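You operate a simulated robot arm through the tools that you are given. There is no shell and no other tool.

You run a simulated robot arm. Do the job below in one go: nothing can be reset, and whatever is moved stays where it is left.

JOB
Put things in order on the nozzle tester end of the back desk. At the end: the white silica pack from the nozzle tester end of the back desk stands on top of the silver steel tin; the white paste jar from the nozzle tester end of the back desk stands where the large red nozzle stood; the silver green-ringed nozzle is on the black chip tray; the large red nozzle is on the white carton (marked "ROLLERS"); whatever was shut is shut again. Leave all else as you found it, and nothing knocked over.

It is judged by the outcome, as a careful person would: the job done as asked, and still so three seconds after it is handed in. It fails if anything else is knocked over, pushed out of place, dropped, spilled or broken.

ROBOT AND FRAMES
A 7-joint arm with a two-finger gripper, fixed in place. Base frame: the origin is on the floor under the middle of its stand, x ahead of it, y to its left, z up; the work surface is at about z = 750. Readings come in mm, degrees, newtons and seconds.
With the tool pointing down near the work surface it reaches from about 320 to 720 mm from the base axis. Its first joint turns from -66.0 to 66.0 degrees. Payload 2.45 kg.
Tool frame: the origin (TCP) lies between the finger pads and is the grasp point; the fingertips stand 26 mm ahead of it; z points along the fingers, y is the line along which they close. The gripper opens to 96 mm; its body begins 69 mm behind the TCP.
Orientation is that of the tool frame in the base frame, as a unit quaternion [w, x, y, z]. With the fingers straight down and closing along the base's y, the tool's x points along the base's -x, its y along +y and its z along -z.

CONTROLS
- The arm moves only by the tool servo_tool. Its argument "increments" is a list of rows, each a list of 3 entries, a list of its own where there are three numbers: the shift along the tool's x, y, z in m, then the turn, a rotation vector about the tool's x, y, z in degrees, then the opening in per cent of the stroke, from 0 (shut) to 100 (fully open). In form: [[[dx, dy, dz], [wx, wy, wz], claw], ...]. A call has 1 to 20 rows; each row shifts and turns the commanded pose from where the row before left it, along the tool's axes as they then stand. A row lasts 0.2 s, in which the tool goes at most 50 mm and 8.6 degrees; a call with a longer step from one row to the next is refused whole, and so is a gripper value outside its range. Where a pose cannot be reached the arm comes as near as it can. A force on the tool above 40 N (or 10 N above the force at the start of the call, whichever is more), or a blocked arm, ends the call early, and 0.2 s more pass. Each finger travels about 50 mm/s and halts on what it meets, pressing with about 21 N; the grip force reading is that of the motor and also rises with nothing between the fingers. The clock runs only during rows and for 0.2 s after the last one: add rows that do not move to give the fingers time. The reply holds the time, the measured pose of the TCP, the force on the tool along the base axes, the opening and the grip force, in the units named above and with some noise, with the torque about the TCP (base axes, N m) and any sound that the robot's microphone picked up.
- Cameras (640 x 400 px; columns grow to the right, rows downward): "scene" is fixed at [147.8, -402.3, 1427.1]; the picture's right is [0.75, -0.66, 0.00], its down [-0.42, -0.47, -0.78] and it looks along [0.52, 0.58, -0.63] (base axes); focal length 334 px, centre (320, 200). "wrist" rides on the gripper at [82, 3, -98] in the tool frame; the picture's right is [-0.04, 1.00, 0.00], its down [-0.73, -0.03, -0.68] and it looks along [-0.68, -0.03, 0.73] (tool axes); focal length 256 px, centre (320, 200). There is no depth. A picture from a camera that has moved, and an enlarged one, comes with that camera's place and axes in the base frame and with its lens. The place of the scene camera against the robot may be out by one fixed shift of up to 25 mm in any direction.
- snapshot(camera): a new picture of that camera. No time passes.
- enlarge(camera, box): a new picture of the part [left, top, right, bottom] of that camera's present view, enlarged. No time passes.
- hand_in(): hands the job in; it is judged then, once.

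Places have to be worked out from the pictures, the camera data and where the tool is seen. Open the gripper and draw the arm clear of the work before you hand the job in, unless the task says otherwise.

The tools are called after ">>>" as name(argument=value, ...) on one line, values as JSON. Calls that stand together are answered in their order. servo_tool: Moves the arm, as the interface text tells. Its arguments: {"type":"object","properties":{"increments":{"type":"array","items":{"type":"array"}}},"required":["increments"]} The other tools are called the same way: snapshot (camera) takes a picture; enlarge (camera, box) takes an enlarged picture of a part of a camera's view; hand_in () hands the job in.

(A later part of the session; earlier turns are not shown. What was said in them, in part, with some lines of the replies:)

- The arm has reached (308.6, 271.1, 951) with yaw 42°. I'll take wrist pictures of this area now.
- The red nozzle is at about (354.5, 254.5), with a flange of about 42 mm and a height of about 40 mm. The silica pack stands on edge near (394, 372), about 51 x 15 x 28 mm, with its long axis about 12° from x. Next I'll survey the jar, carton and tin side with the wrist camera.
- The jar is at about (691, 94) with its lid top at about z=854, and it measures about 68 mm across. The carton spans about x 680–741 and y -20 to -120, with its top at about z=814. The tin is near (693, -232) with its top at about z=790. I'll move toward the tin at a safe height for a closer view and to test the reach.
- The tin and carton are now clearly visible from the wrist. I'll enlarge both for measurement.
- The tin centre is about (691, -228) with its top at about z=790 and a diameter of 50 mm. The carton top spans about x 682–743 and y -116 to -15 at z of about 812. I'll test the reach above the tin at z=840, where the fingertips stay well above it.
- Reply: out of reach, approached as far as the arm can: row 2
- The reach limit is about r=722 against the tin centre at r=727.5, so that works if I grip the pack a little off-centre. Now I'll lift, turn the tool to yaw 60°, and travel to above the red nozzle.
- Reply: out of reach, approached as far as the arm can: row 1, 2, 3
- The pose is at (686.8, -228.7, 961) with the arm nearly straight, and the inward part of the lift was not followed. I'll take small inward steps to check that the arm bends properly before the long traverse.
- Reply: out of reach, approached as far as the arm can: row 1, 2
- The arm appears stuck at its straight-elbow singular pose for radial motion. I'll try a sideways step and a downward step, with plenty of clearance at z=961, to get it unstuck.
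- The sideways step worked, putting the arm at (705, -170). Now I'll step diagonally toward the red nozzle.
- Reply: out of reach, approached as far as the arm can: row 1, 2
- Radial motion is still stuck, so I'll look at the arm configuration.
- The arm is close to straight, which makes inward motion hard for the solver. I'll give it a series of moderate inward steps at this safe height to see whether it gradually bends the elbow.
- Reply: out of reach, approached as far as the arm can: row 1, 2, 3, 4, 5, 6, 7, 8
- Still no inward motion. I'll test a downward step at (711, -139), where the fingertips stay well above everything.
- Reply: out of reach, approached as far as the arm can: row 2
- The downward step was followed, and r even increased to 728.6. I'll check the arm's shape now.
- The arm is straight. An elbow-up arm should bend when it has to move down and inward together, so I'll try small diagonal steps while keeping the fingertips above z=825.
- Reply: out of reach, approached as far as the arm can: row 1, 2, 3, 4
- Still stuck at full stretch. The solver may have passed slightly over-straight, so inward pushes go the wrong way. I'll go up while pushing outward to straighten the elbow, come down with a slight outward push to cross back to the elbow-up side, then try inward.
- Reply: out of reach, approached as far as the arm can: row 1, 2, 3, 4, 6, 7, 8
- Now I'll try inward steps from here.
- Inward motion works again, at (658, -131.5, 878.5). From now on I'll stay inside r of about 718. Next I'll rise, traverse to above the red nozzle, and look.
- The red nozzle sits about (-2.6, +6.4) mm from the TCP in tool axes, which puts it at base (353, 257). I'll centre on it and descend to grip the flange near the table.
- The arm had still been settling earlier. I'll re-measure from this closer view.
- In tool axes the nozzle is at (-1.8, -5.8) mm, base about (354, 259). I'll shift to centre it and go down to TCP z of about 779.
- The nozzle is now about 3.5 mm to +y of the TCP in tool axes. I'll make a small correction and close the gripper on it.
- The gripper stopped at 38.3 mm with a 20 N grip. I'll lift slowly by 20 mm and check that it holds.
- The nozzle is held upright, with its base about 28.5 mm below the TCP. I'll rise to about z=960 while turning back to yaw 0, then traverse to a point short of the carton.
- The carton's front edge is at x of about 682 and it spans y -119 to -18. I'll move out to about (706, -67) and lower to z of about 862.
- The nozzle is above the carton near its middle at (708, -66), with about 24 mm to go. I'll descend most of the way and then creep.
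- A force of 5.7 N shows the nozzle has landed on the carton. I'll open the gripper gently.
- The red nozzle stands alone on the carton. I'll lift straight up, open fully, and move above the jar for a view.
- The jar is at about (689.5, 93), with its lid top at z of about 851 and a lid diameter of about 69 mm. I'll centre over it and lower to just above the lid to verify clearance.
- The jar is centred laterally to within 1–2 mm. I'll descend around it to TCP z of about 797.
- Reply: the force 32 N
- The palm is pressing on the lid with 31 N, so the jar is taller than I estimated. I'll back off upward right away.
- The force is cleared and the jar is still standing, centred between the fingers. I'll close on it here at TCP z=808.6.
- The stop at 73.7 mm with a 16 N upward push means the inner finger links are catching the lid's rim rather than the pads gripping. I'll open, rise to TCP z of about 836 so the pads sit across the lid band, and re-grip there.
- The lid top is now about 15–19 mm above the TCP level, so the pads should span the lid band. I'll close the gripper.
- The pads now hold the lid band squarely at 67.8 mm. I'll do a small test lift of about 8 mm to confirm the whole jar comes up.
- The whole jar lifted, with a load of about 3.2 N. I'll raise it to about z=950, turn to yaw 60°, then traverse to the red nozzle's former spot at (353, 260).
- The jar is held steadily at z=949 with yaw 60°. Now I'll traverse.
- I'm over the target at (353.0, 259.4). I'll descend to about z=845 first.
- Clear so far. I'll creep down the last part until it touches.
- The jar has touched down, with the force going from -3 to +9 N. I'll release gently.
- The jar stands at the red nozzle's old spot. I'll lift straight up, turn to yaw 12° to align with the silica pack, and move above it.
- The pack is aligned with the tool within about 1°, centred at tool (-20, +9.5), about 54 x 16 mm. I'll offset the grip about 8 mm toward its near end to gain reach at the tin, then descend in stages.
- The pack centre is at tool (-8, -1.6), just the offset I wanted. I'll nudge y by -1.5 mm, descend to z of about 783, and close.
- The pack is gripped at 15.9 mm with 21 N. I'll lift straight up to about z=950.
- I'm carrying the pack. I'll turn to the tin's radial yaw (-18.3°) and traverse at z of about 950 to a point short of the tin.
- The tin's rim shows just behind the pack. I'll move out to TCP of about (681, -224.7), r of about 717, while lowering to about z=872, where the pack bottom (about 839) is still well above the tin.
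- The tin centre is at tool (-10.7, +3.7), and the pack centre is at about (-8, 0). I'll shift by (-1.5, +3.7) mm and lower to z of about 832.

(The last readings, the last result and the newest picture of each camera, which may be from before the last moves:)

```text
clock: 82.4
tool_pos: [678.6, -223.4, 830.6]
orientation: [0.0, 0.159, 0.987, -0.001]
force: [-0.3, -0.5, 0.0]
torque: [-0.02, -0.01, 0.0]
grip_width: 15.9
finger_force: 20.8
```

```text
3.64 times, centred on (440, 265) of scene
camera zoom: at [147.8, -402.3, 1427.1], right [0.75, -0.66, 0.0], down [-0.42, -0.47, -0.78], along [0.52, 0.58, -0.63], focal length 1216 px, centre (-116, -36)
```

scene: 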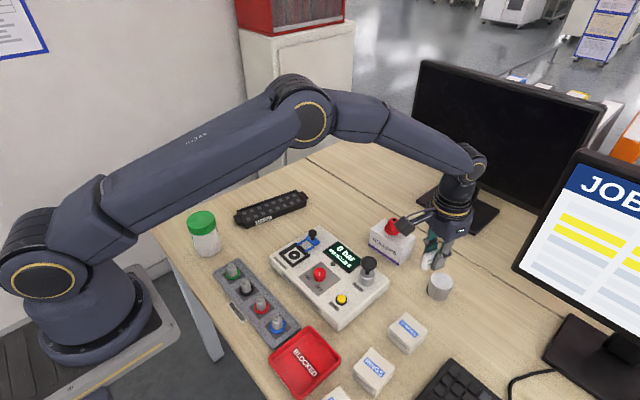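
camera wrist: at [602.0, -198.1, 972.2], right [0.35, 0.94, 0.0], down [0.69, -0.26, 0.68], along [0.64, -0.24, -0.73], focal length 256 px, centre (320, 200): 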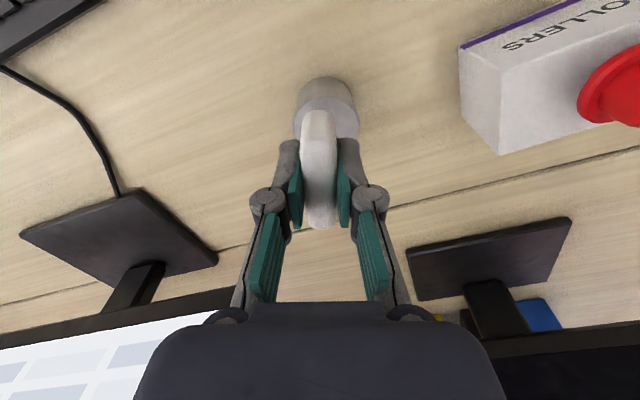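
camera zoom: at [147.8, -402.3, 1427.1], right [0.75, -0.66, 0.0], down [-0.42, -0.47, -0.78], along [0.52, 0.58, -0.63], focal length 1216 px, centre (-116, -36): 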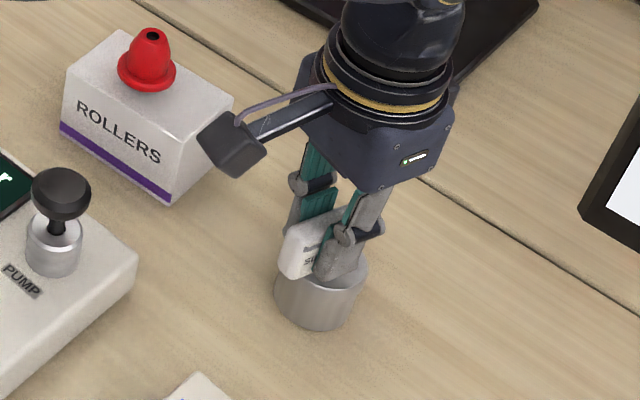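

The pack is about 5 mm short of the tin's centre radially and centred laterally. I'll move out another 3 mm and creep down to contact.

>>> servo_tool(increments=[[[-0.003, 0, 0], [0, 0, 0], 5], [[0, 0, 0], [0, 0, 0], 5], [[0, 0, 0.002], [0, 0, 0], 5], [[0, 0, 0], [0, 0, 0], 5], [[0, 0, 0.002], [0, 0, 0], 5], [[0, 0, 0], [0, 0, 0], 5], [[0, 0, 0], [0, 0, 0], 5]])

```text
clock: 84.0
tool_pos: [683.9, -224.0, 828.9]
orientation: [0.003, 0.16, 0.987, -0.001]
force: [-1.7, -0.7, 19.3]
torque: [0.01, 0.03, 0.0]
grip_width: 16.2
finger_force: 21.1
```

Contact is made at z=828.9 with the pack centre at about (691, -227), nearly on the tin's centre. I'll ease off the 19 N by 1.5 mm, then check before releasing.

>>> servo_tool(increments=[[[0, 0, -0.0012], [0, 0, 0], 5], [[0, 0, 0], [0, 0, 0], 5], [[0, 0, 0], [0, 0, 0], 5]])

>>> enlarge(camera="scene", box=[400, 240, 480, 320])

>>> enlarge(camera="wrist", box=[230, 60, 410, 240])

```text
clock: 84.8
tool_pos: [684.1, -222.5, 829.2]
orientation: [0.0, 0.158, 0.987, 0.0]
force: [1.2, -3.8, 14.6]
torque: [-0.13, -0.17, -0.05]
grip_width: 15.8
finger_force: 20.8
```

```text
5.00 times, centred on (440, 280) of scene
camera zoom: at [147.5, -402.3, 1427.1], right [0.75, -0.66, 0.0], down [-0.42, -0.47, -0.78], along [0.52, 0.58, -0.63], focal length 1672 px, centre (-280, -200)
```

zoom: 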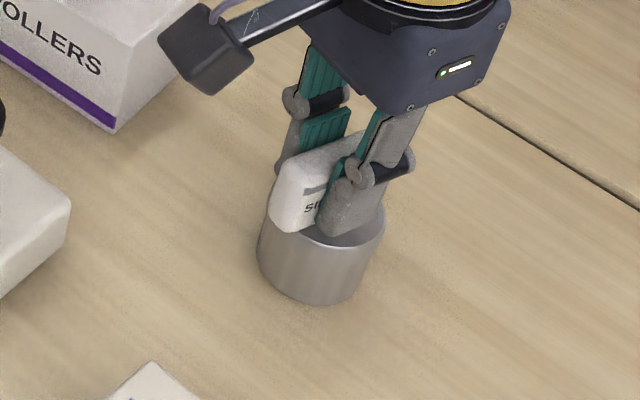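

```text
2.22 times, centred on (320, 150) of wrist
camera zoom: at [606.6, -195.5, 927.0], right [0.35, 0.94, 0.0], down [0.69, -0.26, 0.68], along [0.64, -0.24, -0.73], focal length 569 px, centre (320, 311)
```

zoom: 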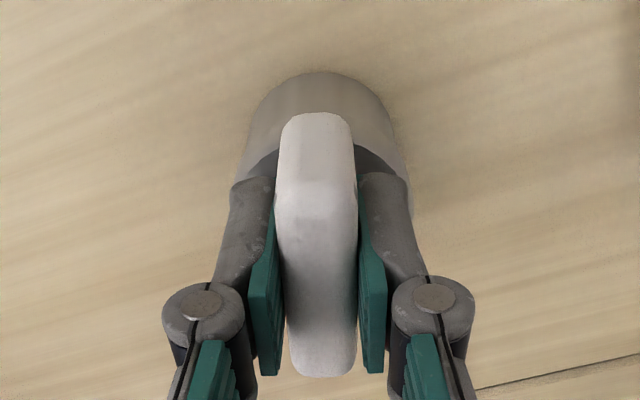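

The pack sits upright on the tin top. I'll ease off a touch more and release slowly.

>>> servo_tool(increments=[[[0, 0, -0.001], [0, 0, 0], 5], [[0, 0, 0], [0, 0, 0], 5], [[0, 0, 0], [0, 0, 0], 19], [[0, 0, 0], [0, 0, 0], 22], [[0, 0, 0], [0, 0, 0], 27], [[0, 0, 0], [0, 0, 0], 33], [[0, 0, 0], [0, 0, 0], 38], [[0, 0, 0], [0, 0, 0], 38]])

>>> enlarge(camera="scene", box=[400, 240, 480, 320])

>>> enlarge(camera="wrist", box=[230, 60, 410, 240])

```text
clock: 86.6
tool_pos: [683.6, -222.2, 830.1]
orientation: [-0.001, 0.16, 0.987, 0.0]
force: [0.1, 0.5, 0.8]
torque: [0.03, -0.02, -0.02]
grip_width: 36.5
finger_force: 0.0
```

```text
5.00 times, centred on (440, 280) of scene
camera zoom: at [147.8, -402.3, 1427.1], right [0.75, -0.66, 0.0], down [-0.42, -0.47, -0.78], along [0.52, 0.58, -0.63], focal length 1672 px, centre (-280, -200)
```

zoom: 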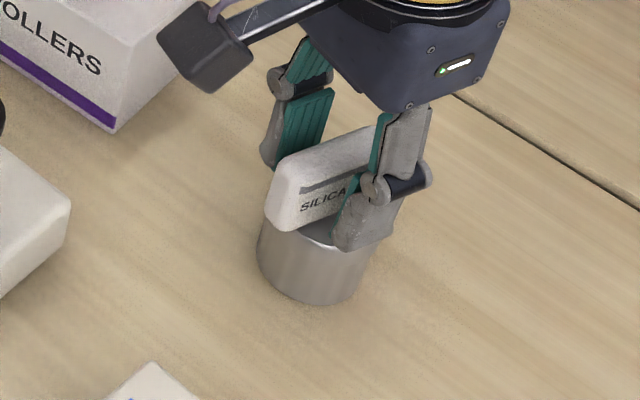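

```text
2.22 times, centred on (320, 150) of wrist
camera zoom: at [606.7, -195.0, 927.8], right [0.35, 0.94, 0.0], down [0.69, -0.26, 0.68], along [0.64, -0.24, -0.73], focal length 569 px, centre (320, 311)
```

zoom: 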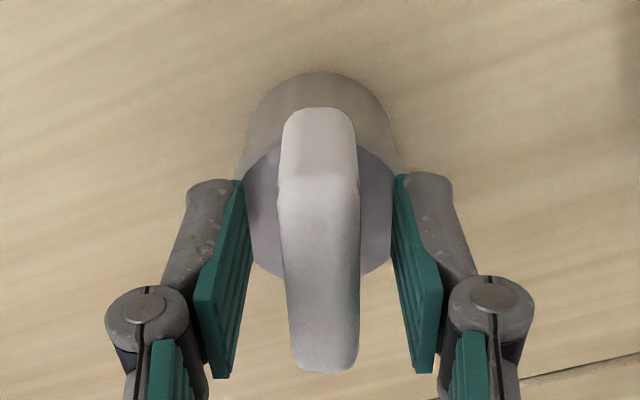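

The pack stands on the tin, free of the fingers with about 10 mm each side. I'll rise slowly straight up, then check.

>>> servo_tool(increments=[[[0, 0, -0.008], [0, 0, 0], 38], [[0, 0, -0.012], [0, 0, 0], 38], [[0, 0, -0.015], [0, 0, 0], 38], [[0, 0, -0.015], [0, 0, 0], 38], [[0, 0, 0], [0, 0, 0], 38], [[0, 0, 0], [0, 0, 0], 38]])

>>> enlarge(camera="scene", box=[400, 240, 480, 320])

>>> snapshot(camera="wrist")

```text
clock: 88.0
tool_pos: [684.3, -222.2, 879.7]
orientation: [0.0, 0.159, 0.987, 0.0]
force: [0.2, -0.9, 0.1]
torque: [0.0, 0.01, 0.02]
grip_width: 36.5
finger_force: 0.0
```

```text
5.00 times, centred on (440, 280) of scene
camera zoom: at [147.8, -402.3, 1427.1], right [0.75, -0.66, 0.0], down [-0.42, -0.47, -0.78], along [0.52, 0.58, -0.63], focal length 1672 px, centre (-280, -200)
```

zoom: 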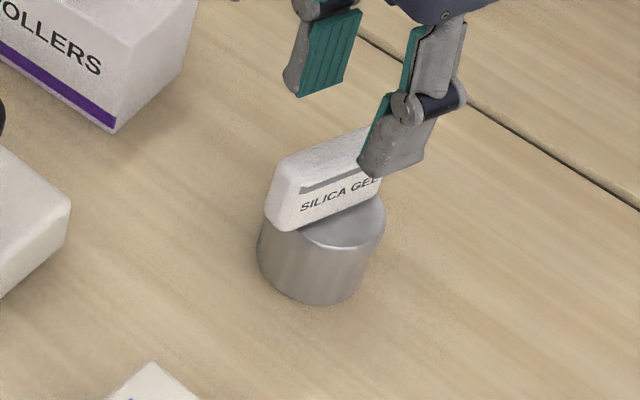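

```text
taken
camera wrist: at [606.7, -195.0, 978.5], right [0.35, 0.94, 0.0], down [0.69, -0.26, 0.68], along [0.64, -0.24, -0.73], focal length 256 px, centre (320, 200)
```

wrist: 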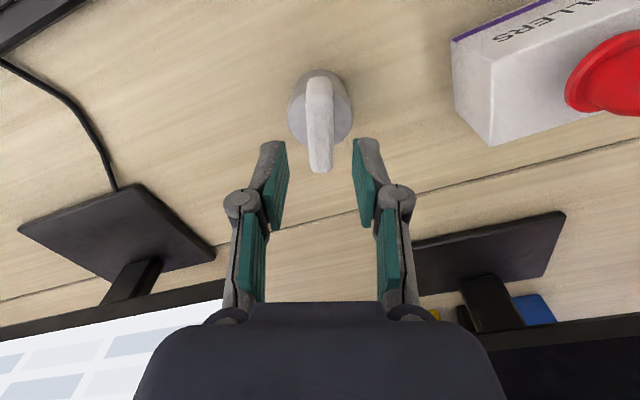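

The silica pack is standing on the tin. I'll draw inward, checking that the arm follows, and rise.

>>> servo_tool(increments=[[[0.02, 0, 0], [0, 0, 0], 38], [[0.03, 0, 0], [0, 0, 0], 38], [[0.03, 0, -0.01], [0, 0, 0], 38], [[0.03, 0, -0.03], [0, 0, 0], 38], [[0.03, 0, -0.03], [0, 0, 0], 38], [[0, 0, 0], [0, 0, 0], 38]])

>>> enlarge(camera="scene", box=[400, 230, 480, 310])

```text
clock: 89.4
tool_pos: [551.2, -180.4, 948.3]
orientation: [0.0, 0.159, 0.987, 0.0]
force: [0.1, 0.2, 0.5]
torque: [-0.02, -0.03, 0.0]
grip_width: 36.6
finger_force: 0.2
```

```text
5.00 times, centred on (440, 270) of scene
camera zoom: at [147.8, -402.3, 1427.1], right [0.75, -0.66, 0.0], down [-0.42, -0.47, -0.78], along [0.52, 0.58, -0.63], focal length 1672 px, centre (-280, -150)
```

zoom: 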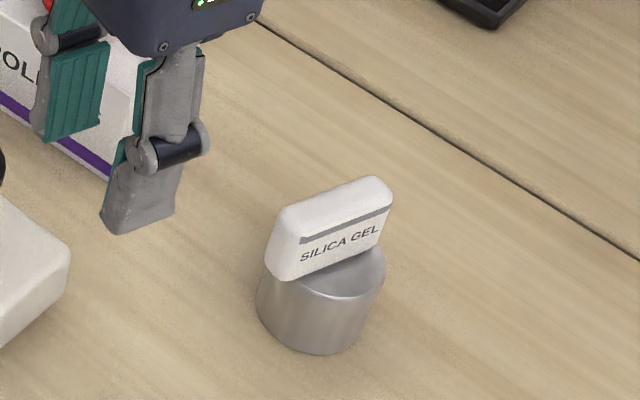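

The pack is stable on the tin. Next I'll travel to above the green-ringed nozzle, at about (356, 143), and turn toward yaw 90° so the fingers close along x.

>>> servo_tool(increments=[[[0.0318, 0.0273, 0], [0, 0, 0], 50], [[0.0318, 0.0273, 0], [0, 0, 0], 50], [[0.0318, 0.0273, 0], [0, 0, 0], 50], [[0.0318, 0.0273, 0], [0, 0, 0], 50], [[0.0318, 0.0273, 0], [0, 0, 0], 50], [[0.0318, 0.0273, 0], [0, 0, 0], 50], [[0.0318, 0.0273, 0], [0, 0, 0], 50], [[0.0318, 0.0273, 0], [0, 0, 0], 50], [[0.0318, 0.0273, 0], [0, 0, 0], 50], [[0, 0, 0], [0, 0, -8.33], 50], [[0, 0, 0], [0, 0, -8.33], 50], [[0, 0, 0], [0, 0, -8.33], 50], [[0, 0, 0], [0, 0, -8.33], 50], [[0, 0, 0], [0, 0, -8.33], 50], [[0, 0, 0], [0, 0, -8.33], 50], [[0, 0, 0], [0, 0, -8.33], 50], [[0, 0, 0], [0, 0, -8.33], 50], [[0, 0, 0], [0, 0, -8.33], 50]])

>>> servo_tool(increments=[[[0, 0, 0], [0, 0, -8.33], 50], [[0, 0, 0], [0, 0, -8.33], 50], [[0, 0, 0], [0, 0, -8.33], 50], [[0, 0, 0], [0, 0, -8.33], 50], [[0, 0, 0], [0, 0, 0], 50], [[0, 0, 0], [0, 0, 0], 50], [[0, 0, 0], [0, 0, 0], 50]])

>>> snapshot(camera="wrist")

>>> snapshot(camera="scene")

```text
clock: 93.2
tool_pos: [355.1, 144.2, 950.3]
orientation: [0.0, -0.476, 0.879, -0.001]
force: [0.2, 0.3, 0.2]
torque: [-0.01, -0.01, 0.0]
grip_width: 48.0
finger_force: 0.1
```

```text
clock: 94.8
tool_pos: [356.4, 144.5, 949.3]
orientation: [0.0, -0.707, 0.707, 0.0]
force: [0.1, 0.0, 0.3]
torque: [0.01, -0.01, 0.02]
grip_width: 48.0
finger_force: 0.2
```

```text
taken
camera wrist: at [352.3, 61.9, 1048.0], right [-1.0, 0.04, 0.0], down [0.03, 0.73, 0.68], along [0.03, 0.68, -0.73], focal length 256 px, centre (320, 200)
```

wrist: 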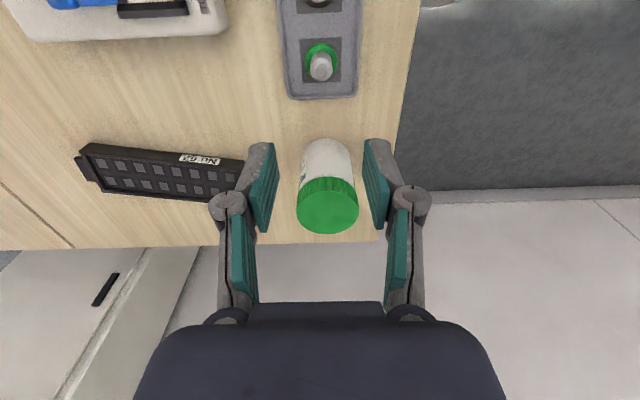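

```text
taken
```

scene: 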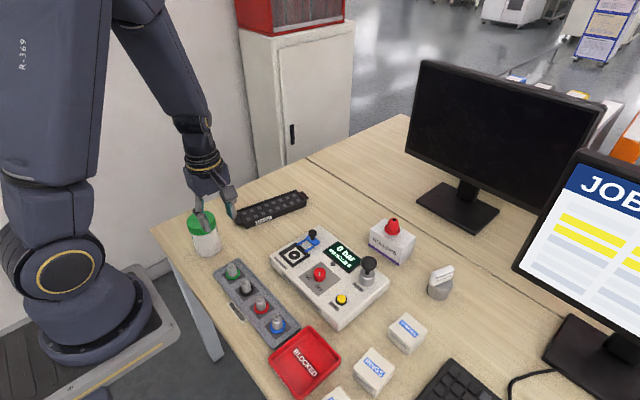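

The green nozzle is visible at the top of the wrist view. I'll enlarge it and also look at the tray from the scene camera.

>>> enlarge(camera="wrist", box=[260, 0, 380, 110])

>>> enlarge(camera="wrist", box=[60, 130, 260, 215])

>>> enlarge(camera="scene", box=[205, 250, 295, 345])

```text
3.64 times, centred on (320, 55) of wrist
camera zoom: at [352.3, 61.9, 1048.0], right [-1.0, 0.04, 0.0], down [0.03, 0.73, 0.68], along [0.03, 0.68, -0.73], focal length 931 px, centre (320, 727)
```

zoom: 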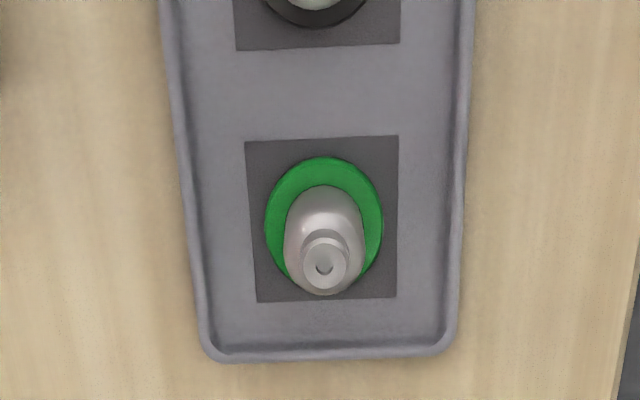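

```text
3.20 times, centred on (160, 172) of wrist
camera zoom: at [352.3, 61.9, 1048.0], right [-1.0, 0.04, 0.0], down [0.03, 0.73, 0.68], along [0.03, 0.68, -0.73], focal length 819 px, centre (832, 288)
```

zoom: 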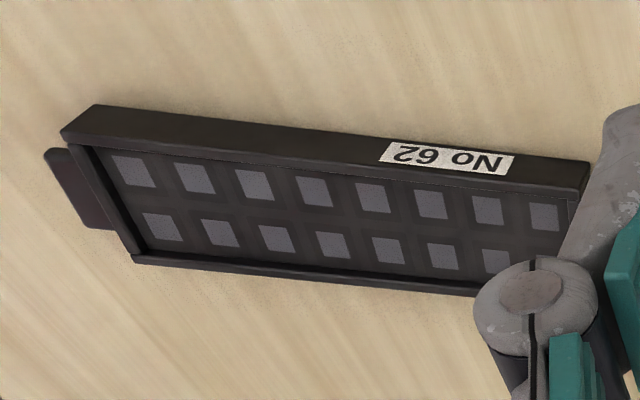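

```text
4.21 times, centred on (250, 298) of scene
camera zoom: at [147.8, -402.3, 1427.1], right [0.75, -0.66, 0.0], down [-0.42, -0.47, -0.78], along [0.52, 0.58, -0.63], focal length 1408 px, centre (615, -210)
```

zoom: 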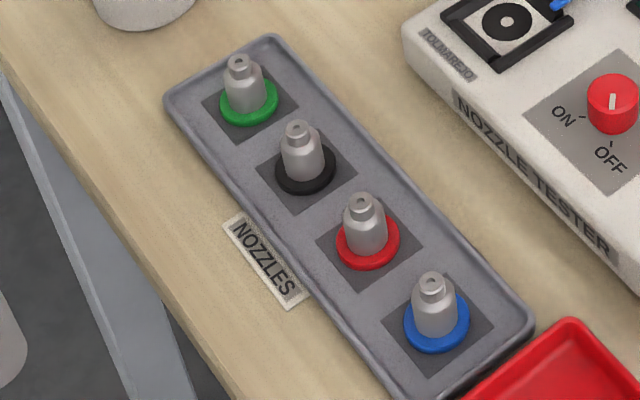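

The green nozzle is near (356, 136.5), with a ring of about 33 mm, a body of about 21 mm and a top at about z=793–800. The chip tray is centred at about (571, 274.5), its long axis at about -10°, its rim at z of about 771 and its width 65 mm. I'll move above the nozzle and lower for a closer look.

>>> servo_tool(increments=[[[0.008, 0, 0], [0, 0, 0], 40], [[0, 0, 0.03], [0, 0, 0], 40], [[0, 0, 0.035], [0, 0, 0], 40], [[0, 0, 0.03], [0, 0, 0], 40], [[0, 0, 0], [0, 0, 0], 40], [[0, 0, 0], [0, 0, 0], 40], [[0, 0, 0], [0, 0, 0], 40]])

>>> enlarge(camera="wrist", box=[230, 30, 410, 210])

>>> enlarge(camera="scene", box=[180, 200, 290, 310])

```text
clock: 96.4
tool_pos: [358.1, 138.6, 854.7]
orientation: [0.0, 0.707, -0.707, 0.0]
force: [-0.5, -0.2, -0.4]
torque: [0.02, 0.02, -0.02]
grip_width: 38.3
finger_force: 0.1
```

```text
2.22 times, centred on (320, 120) of wrist
camera zoom: at [352.9, 55.8, 954.8], right [-1.0, 0.04, 0.0], down [0.03, 0.73, 0.68], along [0.03, 0.68, -0.73], focal length 569 px, centre (320, 378)
```

zoom: 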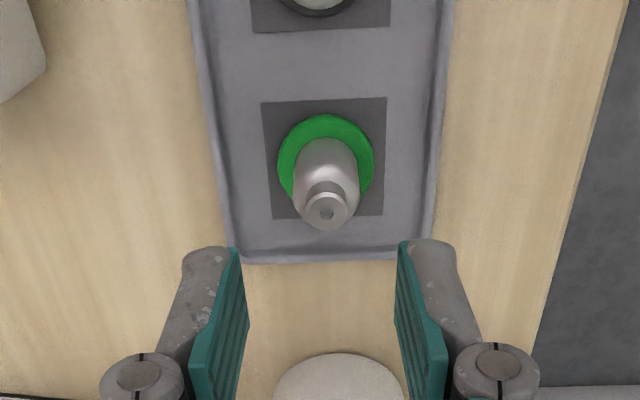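

```text
3.64 times, centred on (235, 255) of scene
camera zoom: at [147.8, -402.3, 1427.1], right [0.75, -0.66, 0.0], down [-0.42, -0.47, -0.78], along [0.52, 0.58, -0.63], focal length 1216 px, centre (629, 0)
```

zoom: 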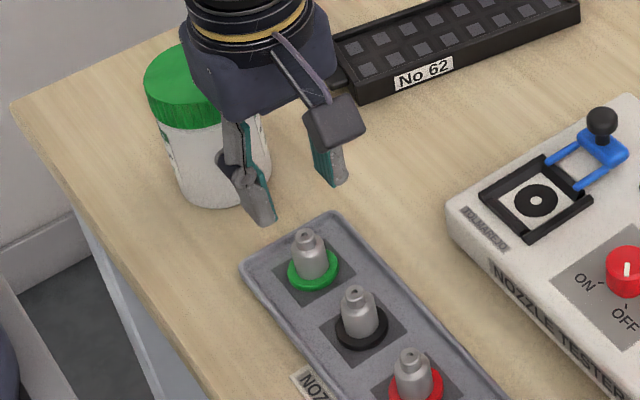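

The nozzle is at about tool (+4, +1.3). I'll shift and lower to z of about 815, where the tips are still above the body, and re-check.

>>> servo_tool(increments=[[[0.004, 0.0013, 0], [0, 0, 0], 40], [[0, 0, 0.015], [0, 0, 0], 40], [[0, 0, 0.015], [0, 0, 0], 40], [[0, 0, 0], [0, 0, 0], 40], [[0, 0, 0], [0, 0, 0], 40], [[0, 0, 0], [0, 0, 0], 40]])

>>> enlarge(camera="wrist", box=[230, 50, 410, 230])

>>> enlarge(camera="scene", box=[190, 220, 290, 310])

```text
clock: 97.8
tool_pos: [355.8, 132.4, 825.4]
orientation: [0.0, 0.707, -0.707, 0.0]
force: [-0.8, -0.1, 0.3]
torque: [0.0, 0.03, 0.01]
grip_width: 38.7
finger_force: 0.0
```

```text
2.22 times, centred on (320, 140) of wrist
camera zoom: at [350.3, 49.3, 923.4], right [-1.0, 0.04, 0.0], down [0.03, 0.73, 0.68], along [0.03, 0.68, -0.73], focal length 569 px, centre (320, 333)
```

zoom: 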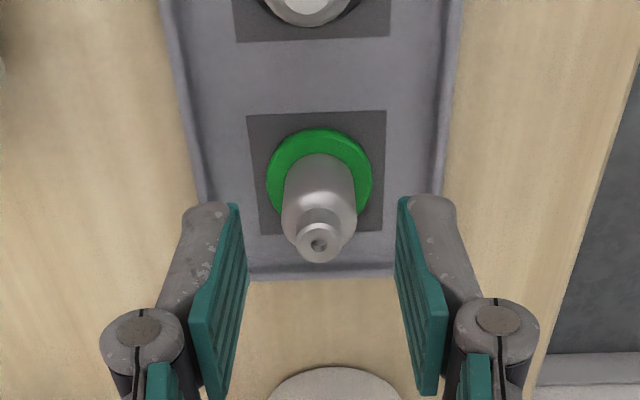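

```text
4.44 times, centred on (240, 265) of scene
camera zoom: at [147.8, -402.3, 1427.1], right [0.75, -0.66, 0.0], down [-0.42, -0.47, -0.78], along [0.52, 0.58, -0.63], focal length 1486 px, centre (676, -89)
```

zoom: 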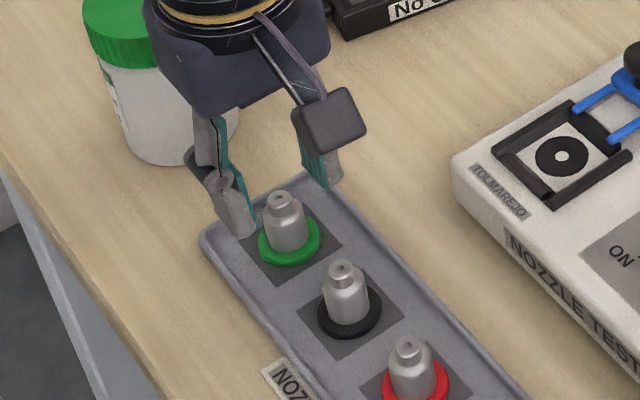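

The nozzle is at tool (-3.2, -0.9), with its top at about z=797. I'll correct and descend to TCP z of about 792.

>>> servo_tool(increments=[[[-0.0026, -0.0007, 0], [0, 0, 0], 40], [[0, 0, 0], [0, 0, 0], 40], [[0, 0, 0.01], [0, 0, 0], 40], [[0, 0, 0.012], [0, 0, 0], 40], [[0, 0, 0.009], [0, 0, 0], 40], [[0, 0, 0], [0, 0, 0], 40], [[0, 0, 0], [0, 0, 0], 40], [[0, 0, 0], [0, 0, 0], 40]])

>>> enlarge(camera="wrist", box=[230, 70, 410, 230])

>>> enlarge(camera="scene", box=[200, 240, 270, 310])

```text
clock: 99.6
tool_pos: [354.5, 134.5, 794.3]
orientation: [0.0, 0.707, -0.707, 0.0]
force: [-0.1, -0.4, -0.3]
torque: [0.0, 0.0, -0.02]
grip_width: 38.1
finger_force: 0.0
```

```text
2.50 times, centred on (320, 150) of wrist
camera zoom: at [350.4, 52.0, 891.6], right [-1.0, 0.04, 0.0], down [0.03, 0.73, 0.68], along [0.03, 0.68, -0.73], focal length 640 px, centre (320, 325)
```

zoom: 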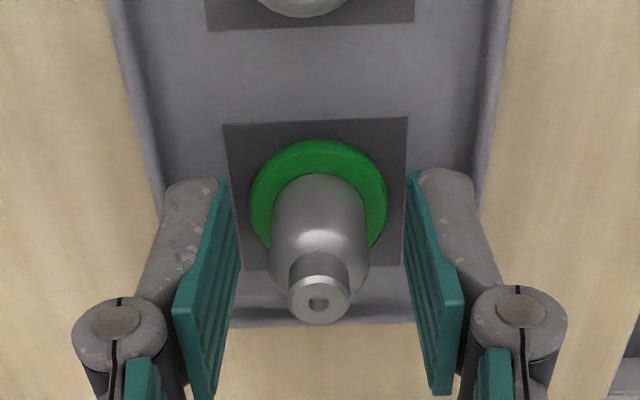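

```text
5.71 times, centred on (235, 275) of scene
camera zoom: at [147.8, -402.3, 1427.1], right [0.75, -0.66, 0.0], down [-0.42, -0.47, -0.78], along [0.52, 0.58, -0.63], focal length 1910 px, centre (806, -229)
```

zoom: 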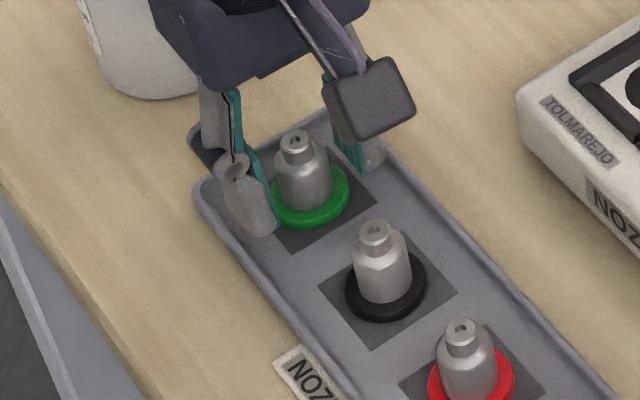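

The nozzle is centred between the fingers, with the tips just above the green ring. I'll close now.

>>> servo_tool(increments=[[[0, 0, 0.0015], [0, 0, 0], 40], [[0, 0, 0], [0, 0, 0], 32], [[0, 0, 0], [0, 0, 0], 24], [[0, 0, 0], [0, 0, 0], 8], [[0, 0, 0], [0, 0, 0], 8], [[0, 0, 0], [0, 0, 0], 8], [[0, 0, 0], [0, 0, 0], 8]])

>>> enlarge(camera="wrist", box=[230, 70, 410, 230])

```text
clock: 101.2
tool_pos: [355.9, 135.9, 791.4]
orientation: [0.001, -0.707, 0.707, 0.0]
force: [0.3, -1.0, -0.8]
torque: [0.01, 0.02, 0.02]
grip_width: 21.0
finger_force: 21.0
```

```text
2.50 times, centred on (320, 150) of wrist
camera zoom: at [350.6, 51.9, 889.9], right [-1.0, 0.04, 0.0], down [0.03, 0.73, 0.68], along [0.03, 0.68, -0.73], focal length 640 px, centre (320, 325)
```

zoom: 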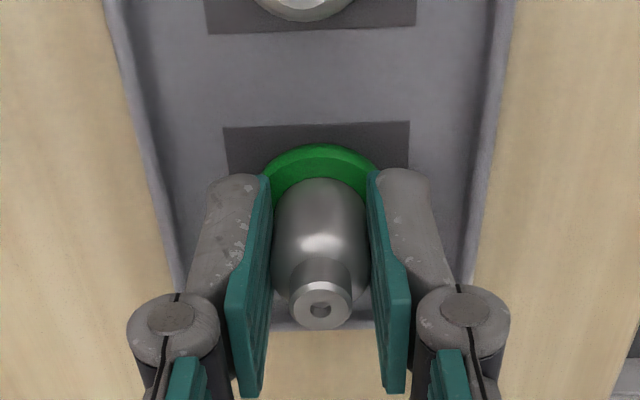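

The nozzle body is gripped at 21 mm. I'll lift it straight out of the tray.

>>> servo_tool(increments=[[[0, 0, -0.005], [0, 0, 0], 8], [[0, 0, -0.01], [0, 0, 0], 8], [[0, 0, -0.02], [0, 0, 0], 8], [[0, 0, -0.03], [0, 0, 0], 8], [[0, 0, -0.035], [0, 0, 0], 8], [[0, 0, 0], [0, 0, 0], 8], [[0, 0, 0], [0, 0, 0], 8]])

>>> snapshot(camera="wrist")

>>> enlarge(camera="scene", box=[170, 190, 310, 340])

```text
clock: 102.8
tool_pos: [355.2, 131.4, 892.7]
orientation: [0.001, 0.707, -0.707, 0.0]
force: [-0.7, -0.1, -0.2]
torque: [0.01, 0.0, -0.02]
grip_width: 20.8
finger_force: 20.9
```

```text
taken
camera wrist: at [350.9, 49.6, 992.2], right [-1.0, 0.04, 0.0], down [0.03, 0.73, 0.68], along [0.03, 0.68, -0.73], focal length 256 px, centre (320, 200)
```

wrist: 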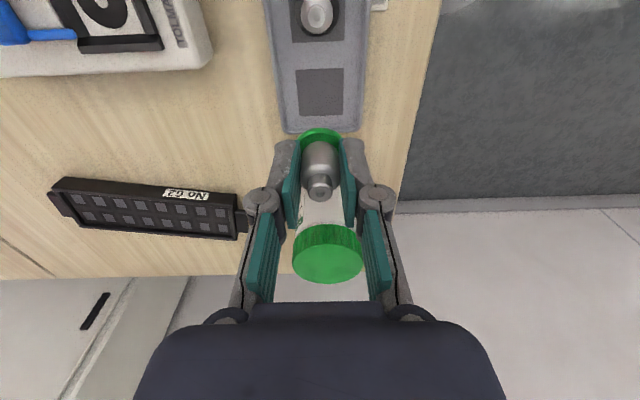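

```text
2.67 times, centred on (240, 265) of scene
camera zoom: at [147.8, -402.3, 1427.1], right [0.75, -0.66, 0.0], down [-0.42, -0.47, -0.78], along [0.52, 0.58, -0.63], focal length 892 px, centre (533, 27)
```

zoom: 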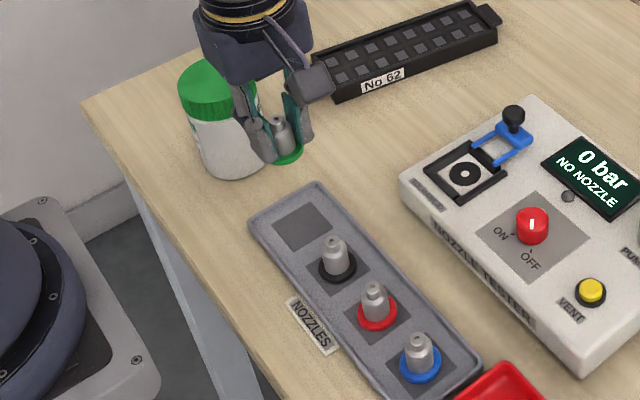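

The nozzle is out and the others are undisturbed. I'll rise, move over the chip tray centre, and turn to yaw 80° to match its axis.

>>> servo_tool(increments=[[[0, 0, -0.025], [0, 0, 0], 8], [[0, 0, -0.025], [0, 0, 0], 8], [[-0.0207, -0.036, 0], [0, 0, 0], 8], [[-0.0207, -0.036, 0], [0, 0, 0], 8], [[-0.0207, -0.036, 0], [0, 0, 0], 8], [[-0.0207, -0.036, 0], [0, 0, 0], 8], [[-0.0207, -0.036, 0], [0, 0, 0], 8], [[-0.0207, -0.036, 0], [0, 0, 0], 8], [[0, 0, 0], [0, 0, 5], 8], [[0, 0, 0], [0, 0, 5], 8], [[0, 0, 0], [0, 0, 0], 8], [[0, 0, 0], [0, 0, 0], 8], [[0, 0, 0], [0, 0, 0], 8]])

>>> snapshot(camera="wrist")

>>> enlarge(camera="wrist", box=[180, 60, 460, 180])

```text
clock: 105.6
tool_pos: [573.3, 260.1, 943.1]
orientation: [0.0, -0.643, 0.766, 0.0]
force: [0.3, 0.3, -1.1]
torque: [0.0, 0.0, 0.0]
grip_width: 20.6
finger_force: 20.5
```

```text
taken
camera wrist: at [553.6, 178.2, 1040.7], right [-0.98, 0.21, 0.0], down [0.16, 0.72, 0.68], along [0.15, 0.66, -0.73], focal length 256 px, centre (320, 200)
```

wrist: 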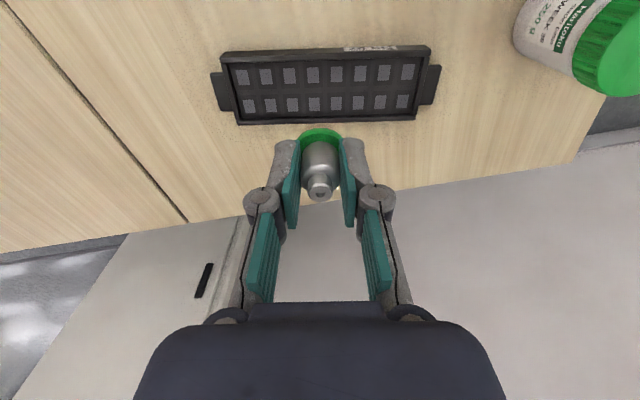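

```text
2.29 times, centred on (320, 120) of wrist
camera zoom: at [553.6, 178.2, 1040.7], right [-0.98, 0.21, 0.0], down [0.16, 0.72, 0.68], along [0.15, 0.66, -0.73], focal length 585 px, centre (320, 383)
```

zoom: 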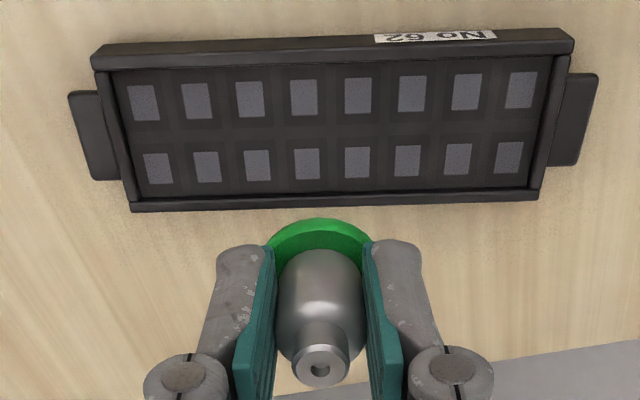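

The tray's centre crossing is at tool (-16.2, +3.5). I'll move there and lower to z of about 850, then re-check.

>>> servo_tool(increments=[[[-0.0162, 0.0035, 0], [0, 0, 0], 8], [[0, 0, 0.025], [0, 0, 0], 8], [[0, 0, 0.035], [0, 0, 0], 8], [[0, 0, 0.03], [0, 0, 0], 8], [[0, 0, 0], [0, 0, 0], 8], [[0, 0, 0], [0, 0, 0], 8], [[0, 0, 0], [0, 0, 0], 8]])

>>> enlarge(camera="wrist", box=[150, 30, 490, 230])

>>> enlarge(camera="scene", box=[220, 150, 330, 250])

```text
clock: 107.2
tool_pos: [571.7, 275.8, 851.8]
orientation: [0.0, -0.642, 0.766, 0.0]
force: [0.9, -0.4, 0.3]
torque: [-0.01, 0.01, -0.01]
grip_width: 21.0
finger_force: 21.0
```

```text
1.88 times, centred on (320, 130) of wrist
camera zoom: at [553.5, 195.3, 951.0], right [-0.98, 0.21, 0.0], down [0.16, 0.72, 0.68], along [0.14, 0.66, -0.73], focal length 482 px, centre (320, 332)
```

zoom: 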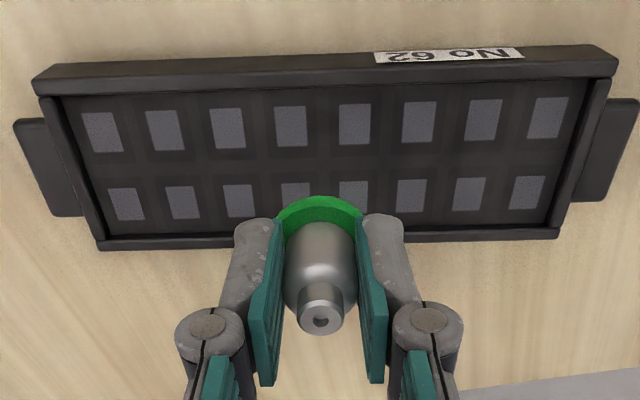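

```text
4.00 times, centred on (275, 200) of scene
camera zoom: at [147.8, -402.3, 1427.1], right [0.75, -0.66, 0.0], down [-0.42, -0.47, -0.78], along [0.52, 0.58, -0.63], focal length 1337 px, centre (500, 200)
```

zoom: 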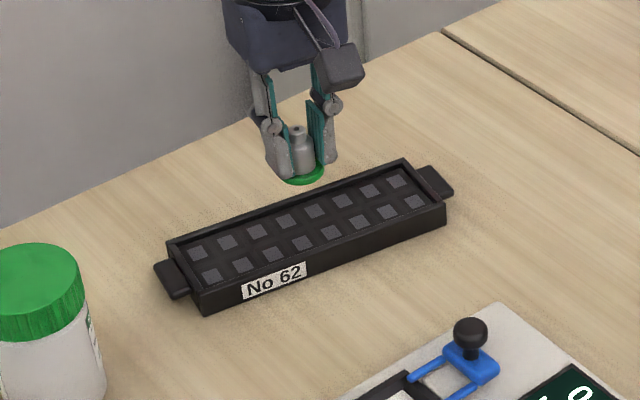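

The nozzle is centred over the tray within about 1.5 mm. I'll lower to z of about 812, then creep.

>>> servo_tool(increments=[[[0.001, 0.0005, 0.012], [0, 0, 0], 8], [[0, 0, 0.014], [0, 0, 0], 8], [[0, 0, 0.013], [0, 0, 0], 8], [[0, 0, 0], [0, 0, 0], 8], [[0, 0, 0], [0, 0, 0], 8]])

>>> enlarge(camera="wrist", box=[180, 60, 460, 230])

>>> enlarge(camera="scene", box=[230, 160, 320, 240])

```text
clock: 108.4
tool_pos: [571.2, 275.2, 811.9]
orientation: [0.0, -0.642, 0.766, -0.001]
force: [1.1, 0.3, -0.8]
torque: [-0.02, 0.0, 0.04]
grip_width: 20.9
finger_force: 21.2
```

```text
2.29 times, centred on (320, 145) of wrist
camera zoom: at [553.4, 194.3, 911.0], right [-0.98, 0.21, 0.0], down [0.16, 0.72, 0.68], along [0.14, 0.66, -0.73], focal length 585 px, centre (320, 326)
```

zoom: 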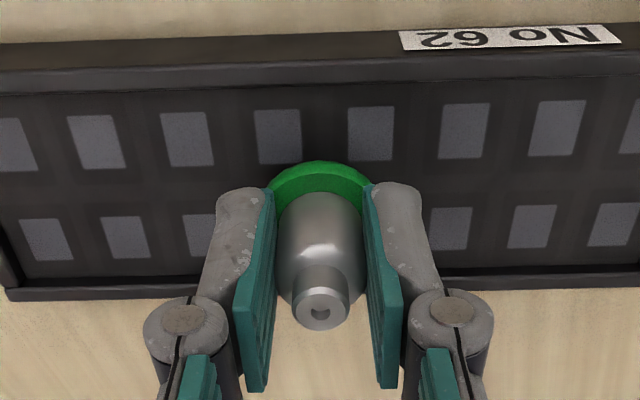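

```text
5.00 times, centred on (275, 200) of scene
camera zoom: at [147.8, -402.3, 1427.1], right [0.75, -0.66, 0.0], down [-0.42, -0.47, -0.78], along [0.52, 0.58, -0.63], focal length 1672 px, centre (545, 200)
```

zoom: 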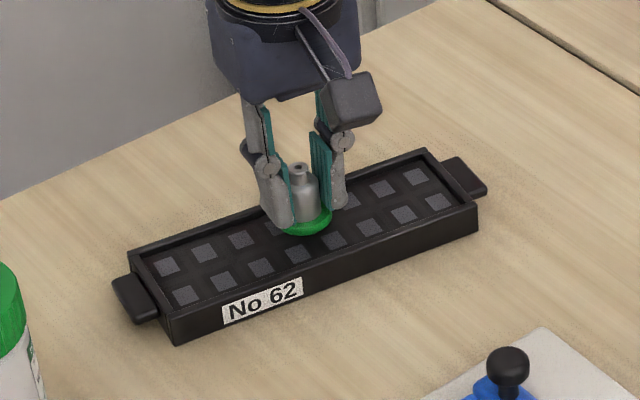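

Looks centred and just above the tray. I'll creep down to contact.

>>> servo_tool(increments=[[[0, 0, 0.003], [0, 0, 0], 8], [[0, 0, 0], [0, 0, 0], 8], [[0, 0, 0.003], [0, 0, 0], 8], [[0, 0, 0], [0, 0, 0], 8], [[0, 0, 0], [0, 0, 0], 8]])

```text
clock: 109.6
tool_pos: [570.5, 274.9, 806.6]
orientation: [0.0, -0.643, 0.766, 0.0]
force: [-0.4, -0.3, 0.0]
torque: [0.02, -0.01, -0.02]
grip_width: 20.9
finger_force: 21.1
```

>>> servo_tool(increments=[[[0, 0, 0.002], [0, 0, 0], 8], [[0, 0, 0], [0, 0, 0], 8], [[0, 0, 0.002], [0, 0, 0], 8], [[0, 0, 0], [0, 0, 0], 8], [[0, 0, 0], [0, 0, 0], 8]])

```text
clock: 110.8
tool_pos: [570.7, 275.0, 803.6]
orientation: [0.001, -0.643, 0.766, -0.001]
force: [-1.6, -2.4, 15.4]
torque: [-0.07, 0.04, 0.01]
grip_width: 20.9
finger_force: 21.4
```

There's contact with 15 N at z=803.6. I'll ease off 1 mm and look before releasing.

>>> servo_tool(increments=[[[0, 0, -0.001], [0, 0, 0], 8], [[0, 0, 0], [0, 0, 0], 8], [[0, 0, 0], [0, 0, 0], 8]])

>>> enlarge(camera="wrist", box=[180, 60, 460, 230])

>>> enlarge(camera="scene", box=[230, 160, 320, 240])

```text
clock: 111.6
tool_pos: [571.4, 275.4, 804.2]
orientation: [0.0, -0.642, 0.767, 0.0]
force: [4.1, 2.3, 9.6]
torque: [0.12, -0.1, -0.04]
grip_width: 21.0
finger_force: 21.2
```

```text
2.29 times, centred on (320, 145) of wrist
camera zoom: at [552.0, 194.4, 902.2], right [-0.98, 0.21, 0.0], down [0.16, 0.72, 0.68], along [0.15, 0.66, -0.73], focal length 585 px, centre (320, 326)
```

zoom: 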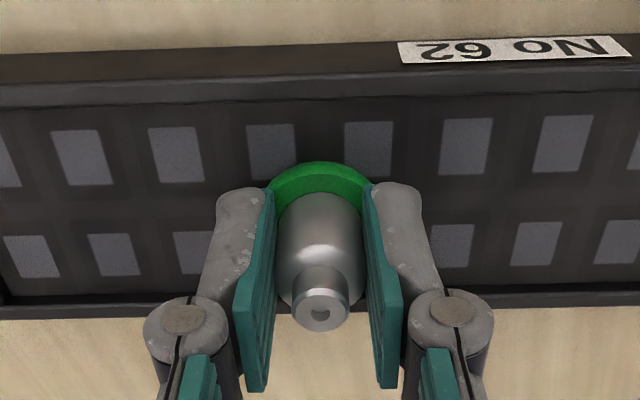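

```text
5.00 times, centred on (275, 200) of scene
camera zoom: at [147.7, -402.3, 1427.1], right [0.75, -0.66, 0.0], down [-0.42, -0.47, -0.78], along [0.52, 0.58, -0.63], focal length 1672 px, centre (545, 200)
```

zoom: 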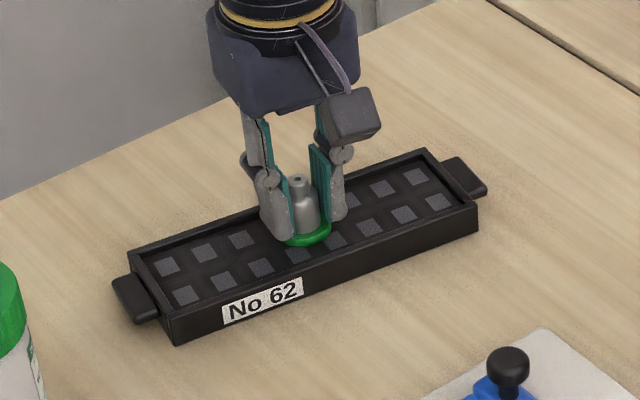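

The nozzle is standing on the tray surface in the middle, clear of the rims. I'll release gradually.

>>> servo_tool(increments=[[[0, 0, -0.0005], [0, 0, 0], 8], [[0, 0, 0], [0, 0, 0], 23], [[0, 0, 0], [0, 0, 0], 26], [[0, 0, 0], [0, 0, 0], 31], [[0, 0, 0], [0, 0, 0], 37], [[0, 0, 0], [0, 0, 0], 42], [[0, 0, 0], [0, 0, 0], 42]])

>>> enlarge(camera="wrist", box=[180, 60, 460, 230])

>>> enlarge(camera="scene", box=[230, 160, 320, 240])

```text
clock: 113.2
tool_pos: [571.3, 275.2, 805.3]
orientation: [0.0, -0.643, 0.766, 0.001]
force: [-0.3, 0.6, 0.4]
torque: [-0.03, -0.01, 0.02]
grip_width: 40.3
finger_force: 0.1
```

```text
2.29 times, centred on (320, 145) of wrist
camera zoom: at [551.8, 194.4, 903.0], right [-0.98, 0.21, 0.0], down [0.16, 0.72, 0.68], along [0.14, 0.66, -0.73], focal length 585 px, centre (320, 326)
```

zoom: 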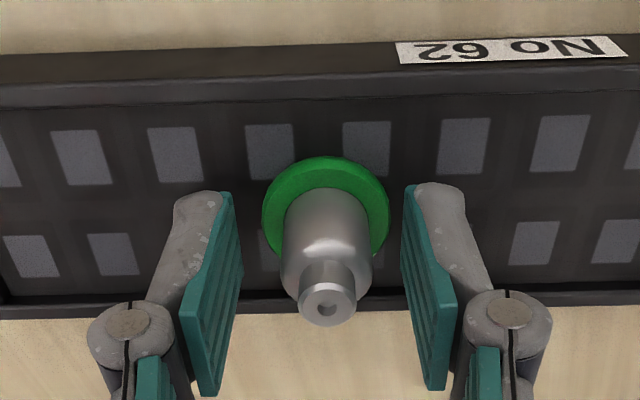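

```text
5.00 times, centred on (275, 200) of scene
camera zoom: at [147.8, -402.3, 1427.1], right [0.75, -0.66, 0.0], down [-0.42, -0.47, -0.78], along [0.52, 0.58, -0.63], focal length 1672 px, centre (545, 200)
```

zoom: 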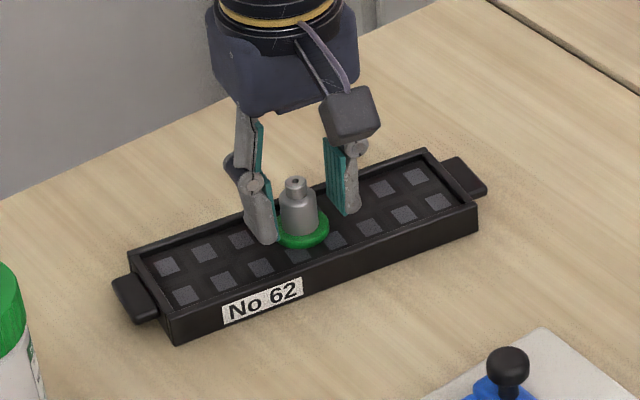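

The nozzle stands upright on the tray. I'll lift straight up and then draw the arm clear.

>>> servo_tool(increments=[[[0, 0, -0.008], [0, 0, 0], 42], [[0, 0, -0.015], [0, 0, 0], 42], [[0, 0, -0.025], [0, 0, 0], 42], [[0, 0, -0.04], [0, 0, 0], 42], [[0, 0, -0.04], [0, 0, 0], 42], [[0, 0, -0.04], [0, 0, 0], 70], [[0, 0, -0.04], [0, 0, 0], 100], [[0, 0, -0.04], [0, 0, 0], 100], [[0, 0, 0], [0, 0, 0], 100], [[0, 0, 0], [0, 0, 0], 100]])

>>> snapshot(camera="scene")

>>> snapshot(camera="wrist")

```text
clock: 115.4
tool_pos: [571.8, 272.9, 1052.4]
orientation: [-0.001, -0.643, 0.766, 0.0]
force: [1.3, -0.4, -1.0]
torque: [-0.02, 0.01, -0.02]
grip_width: 95.8
finger_force: 0.0
```

```text
taken
```

scene: 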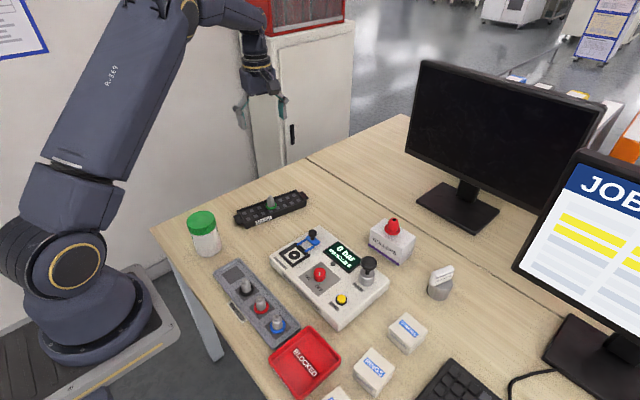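

```text
taken
camera wrist: at [553.9, 192.2, 1150.6], right [-0.98, 0.21, 0.0], down [0.16, 0.72, 0.68], along [0.14, 0.66, -0.73], focal length 256 px, centre (320, 200)
```

wrist: 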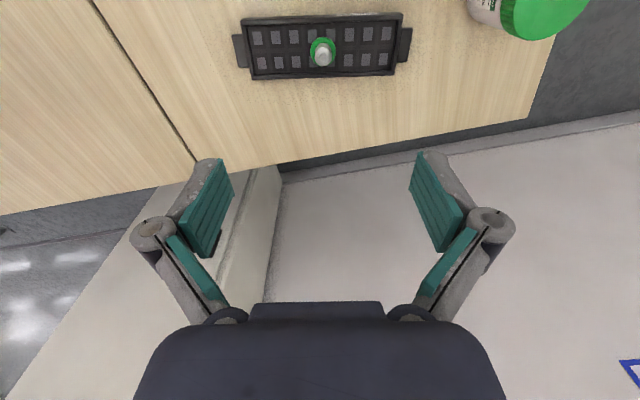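

Everything looks in place. I'll do close-up checks of each object before handing in.

>>> enlarge(camera="scene", box=[150, 170, 310, 270])

>>> enlarge(camera="scene", box=[340, 200, 480, 310])

>>> enlarge(camera="scene", box=[200, 220, 400, 360])

```text
4.00 times, centred on (230, 220) of scene
camera zoom: at [147.8, -402.3, 1427.1], right [0.75, -0.66, 0.0], down [-0.42, -0.47, -0.78], along [0.52, 0.58, -0.63], focal length 1337 px, centre (680, 120)
```

zoom: 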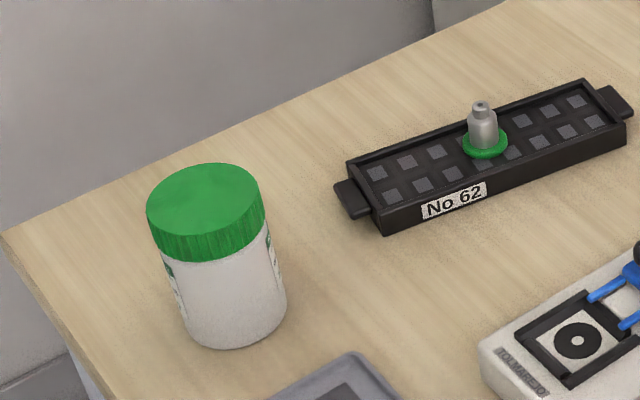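

```text
3.64 times, centred on (410, 255) of scene
camera zoom: at [147.8, -402.3, 1427.1], right [0.75, -0.66, 0.0], down [-0.42, -0.47, -0.78], along [0.52, 0.58, -0.63], focal length 1216 px, centre (-7, 0)
```

zoom: 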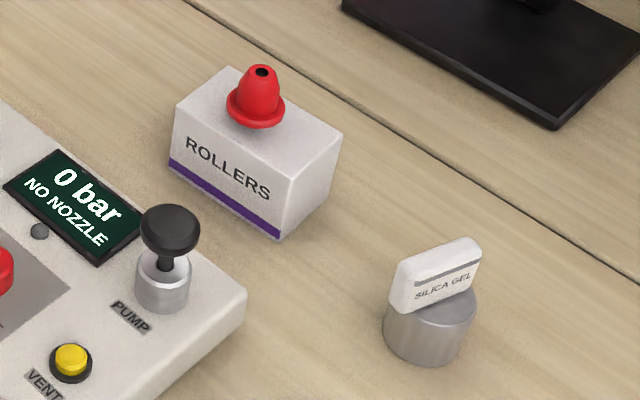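

```text
2.86 times, centred on (300, 290) of scene
camera zoom: at [147.8, -402.3, 1427.1], right [0.75, -0.66, 0.0], down [-0.42, -0.47, -0.78], along [0.52, 0.58, -0.63], focal length 955 px, centre (377, -57)
```

zoom: 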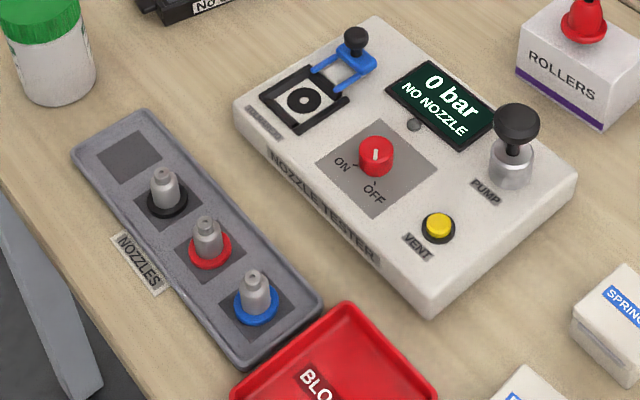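

All four objects are where they should be and nothing else has moved. The jar base matches the red nozzle's old spot, and the tester, tray and boxes are unchanged. I'll bring the arm back near its starting pose, with the gripper open, before handing in.

>>> servo_tool(increments=[[[0.0308, 0.0276, -0.004], [0, 0, 0], 100], [[0.0308, 0.0276, -0.004], [0, 0, 0], 100], [[0.0308, 0.0276, -0.004], [0, 0, 0], 100], [[0.0308, 0.0276, -0.004], [0, 0, 0], 100], [[0, 0, 0], [0, 0, 8], 100], [[0, 0, 0], [0, 0, 8], 100], [[0, 0, 0], [0, 0, 8], 100], [[0, 0, 0], [0, 0, 8], 100], [[0, 0, 0], [0, 0, 8], 100], [[0, 0, 0], [0, 0, 8], 100], [[0, 0, 0], [0, 0, 8], 100], [[0, 0, 0], [0, 0, 8], 100], [[0, 0, 0], [0, 0, 8], 100], [[0, 0, 0], [0, 0, 8], 100], [[0, 0, 0], [0, 0, 0], 100], [[0, 0, 0], [0, 0, 0], 100]])

>>> snapshot(camera="scene")

>>> enlarge(camera="scene", box=[340, 200, 480, 310])

```text
clock: 118.8
tool_pos: [439.9, 173.3, 1068.5]
orientation: [0.0, 0.001, 1.0, 0.0]
force: [-0.4, 0.4, -0.1]
torque: [0.0, 0.03, 0.01]
grip_width: 96.1
finger_force: 0.0
```

```text
taken
```

scene: 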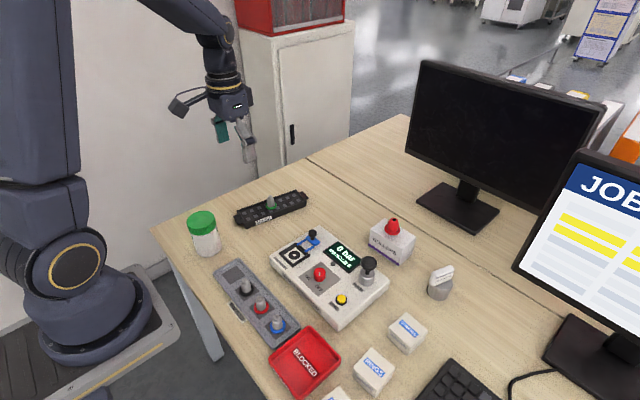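

```text
3.64 times, centred on (410, 255) of scene
camera zoom: at [147.8, -402.3, 1427.1], right [0.75, -0.66, 0.0], down [-0.42, -0.47, -0.78], along [0.52, 0.58, -0.63], focal length 1216 px, centre (-7, 0)
```

zoom: 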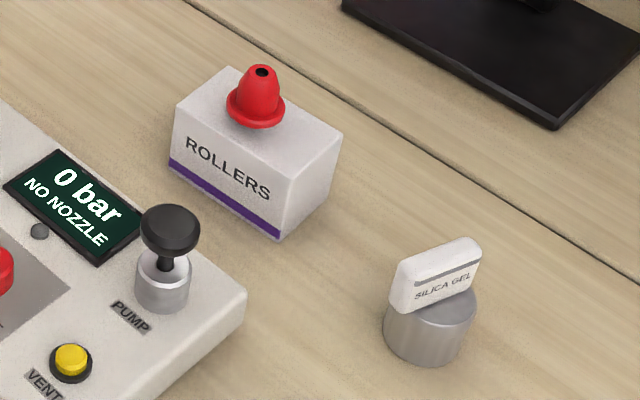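

The arm is clear with the gripper open. The silica pack stands on the tin, the red nozzle on the carton, the jar on the red nozzle's old spot and the green-ringed nozzle on the chip tray, all at rest. Handing in.

>>> hand_in()

```text
The job is handed in.
```

The four moves are done and the job is handed in. In the last pictures everything was standing still and the arm was clear with the gripper open.

- **Silica pack:** it stands upright on top of the steel tin.
- **Paste jar:** it stands where the large red nozzle stood, within about 4 mm of that spot. The gripper would not fit low enough around the body, so I lifted the jar by its closed lid, and the lid stayed on.
- **Green-ringed nozzle:** it stands upright in the middle of the black chip tray.
- **Large red nozzle:** it stands on the "ROLLERS" carton.

Nothing was opened, so nothing needed shutting again. On my first try at the jar, the gripper pressed down on the lid with about 31 N before I backed off; the jar did not move or tip. I saw nothing else shifted or knocked over.
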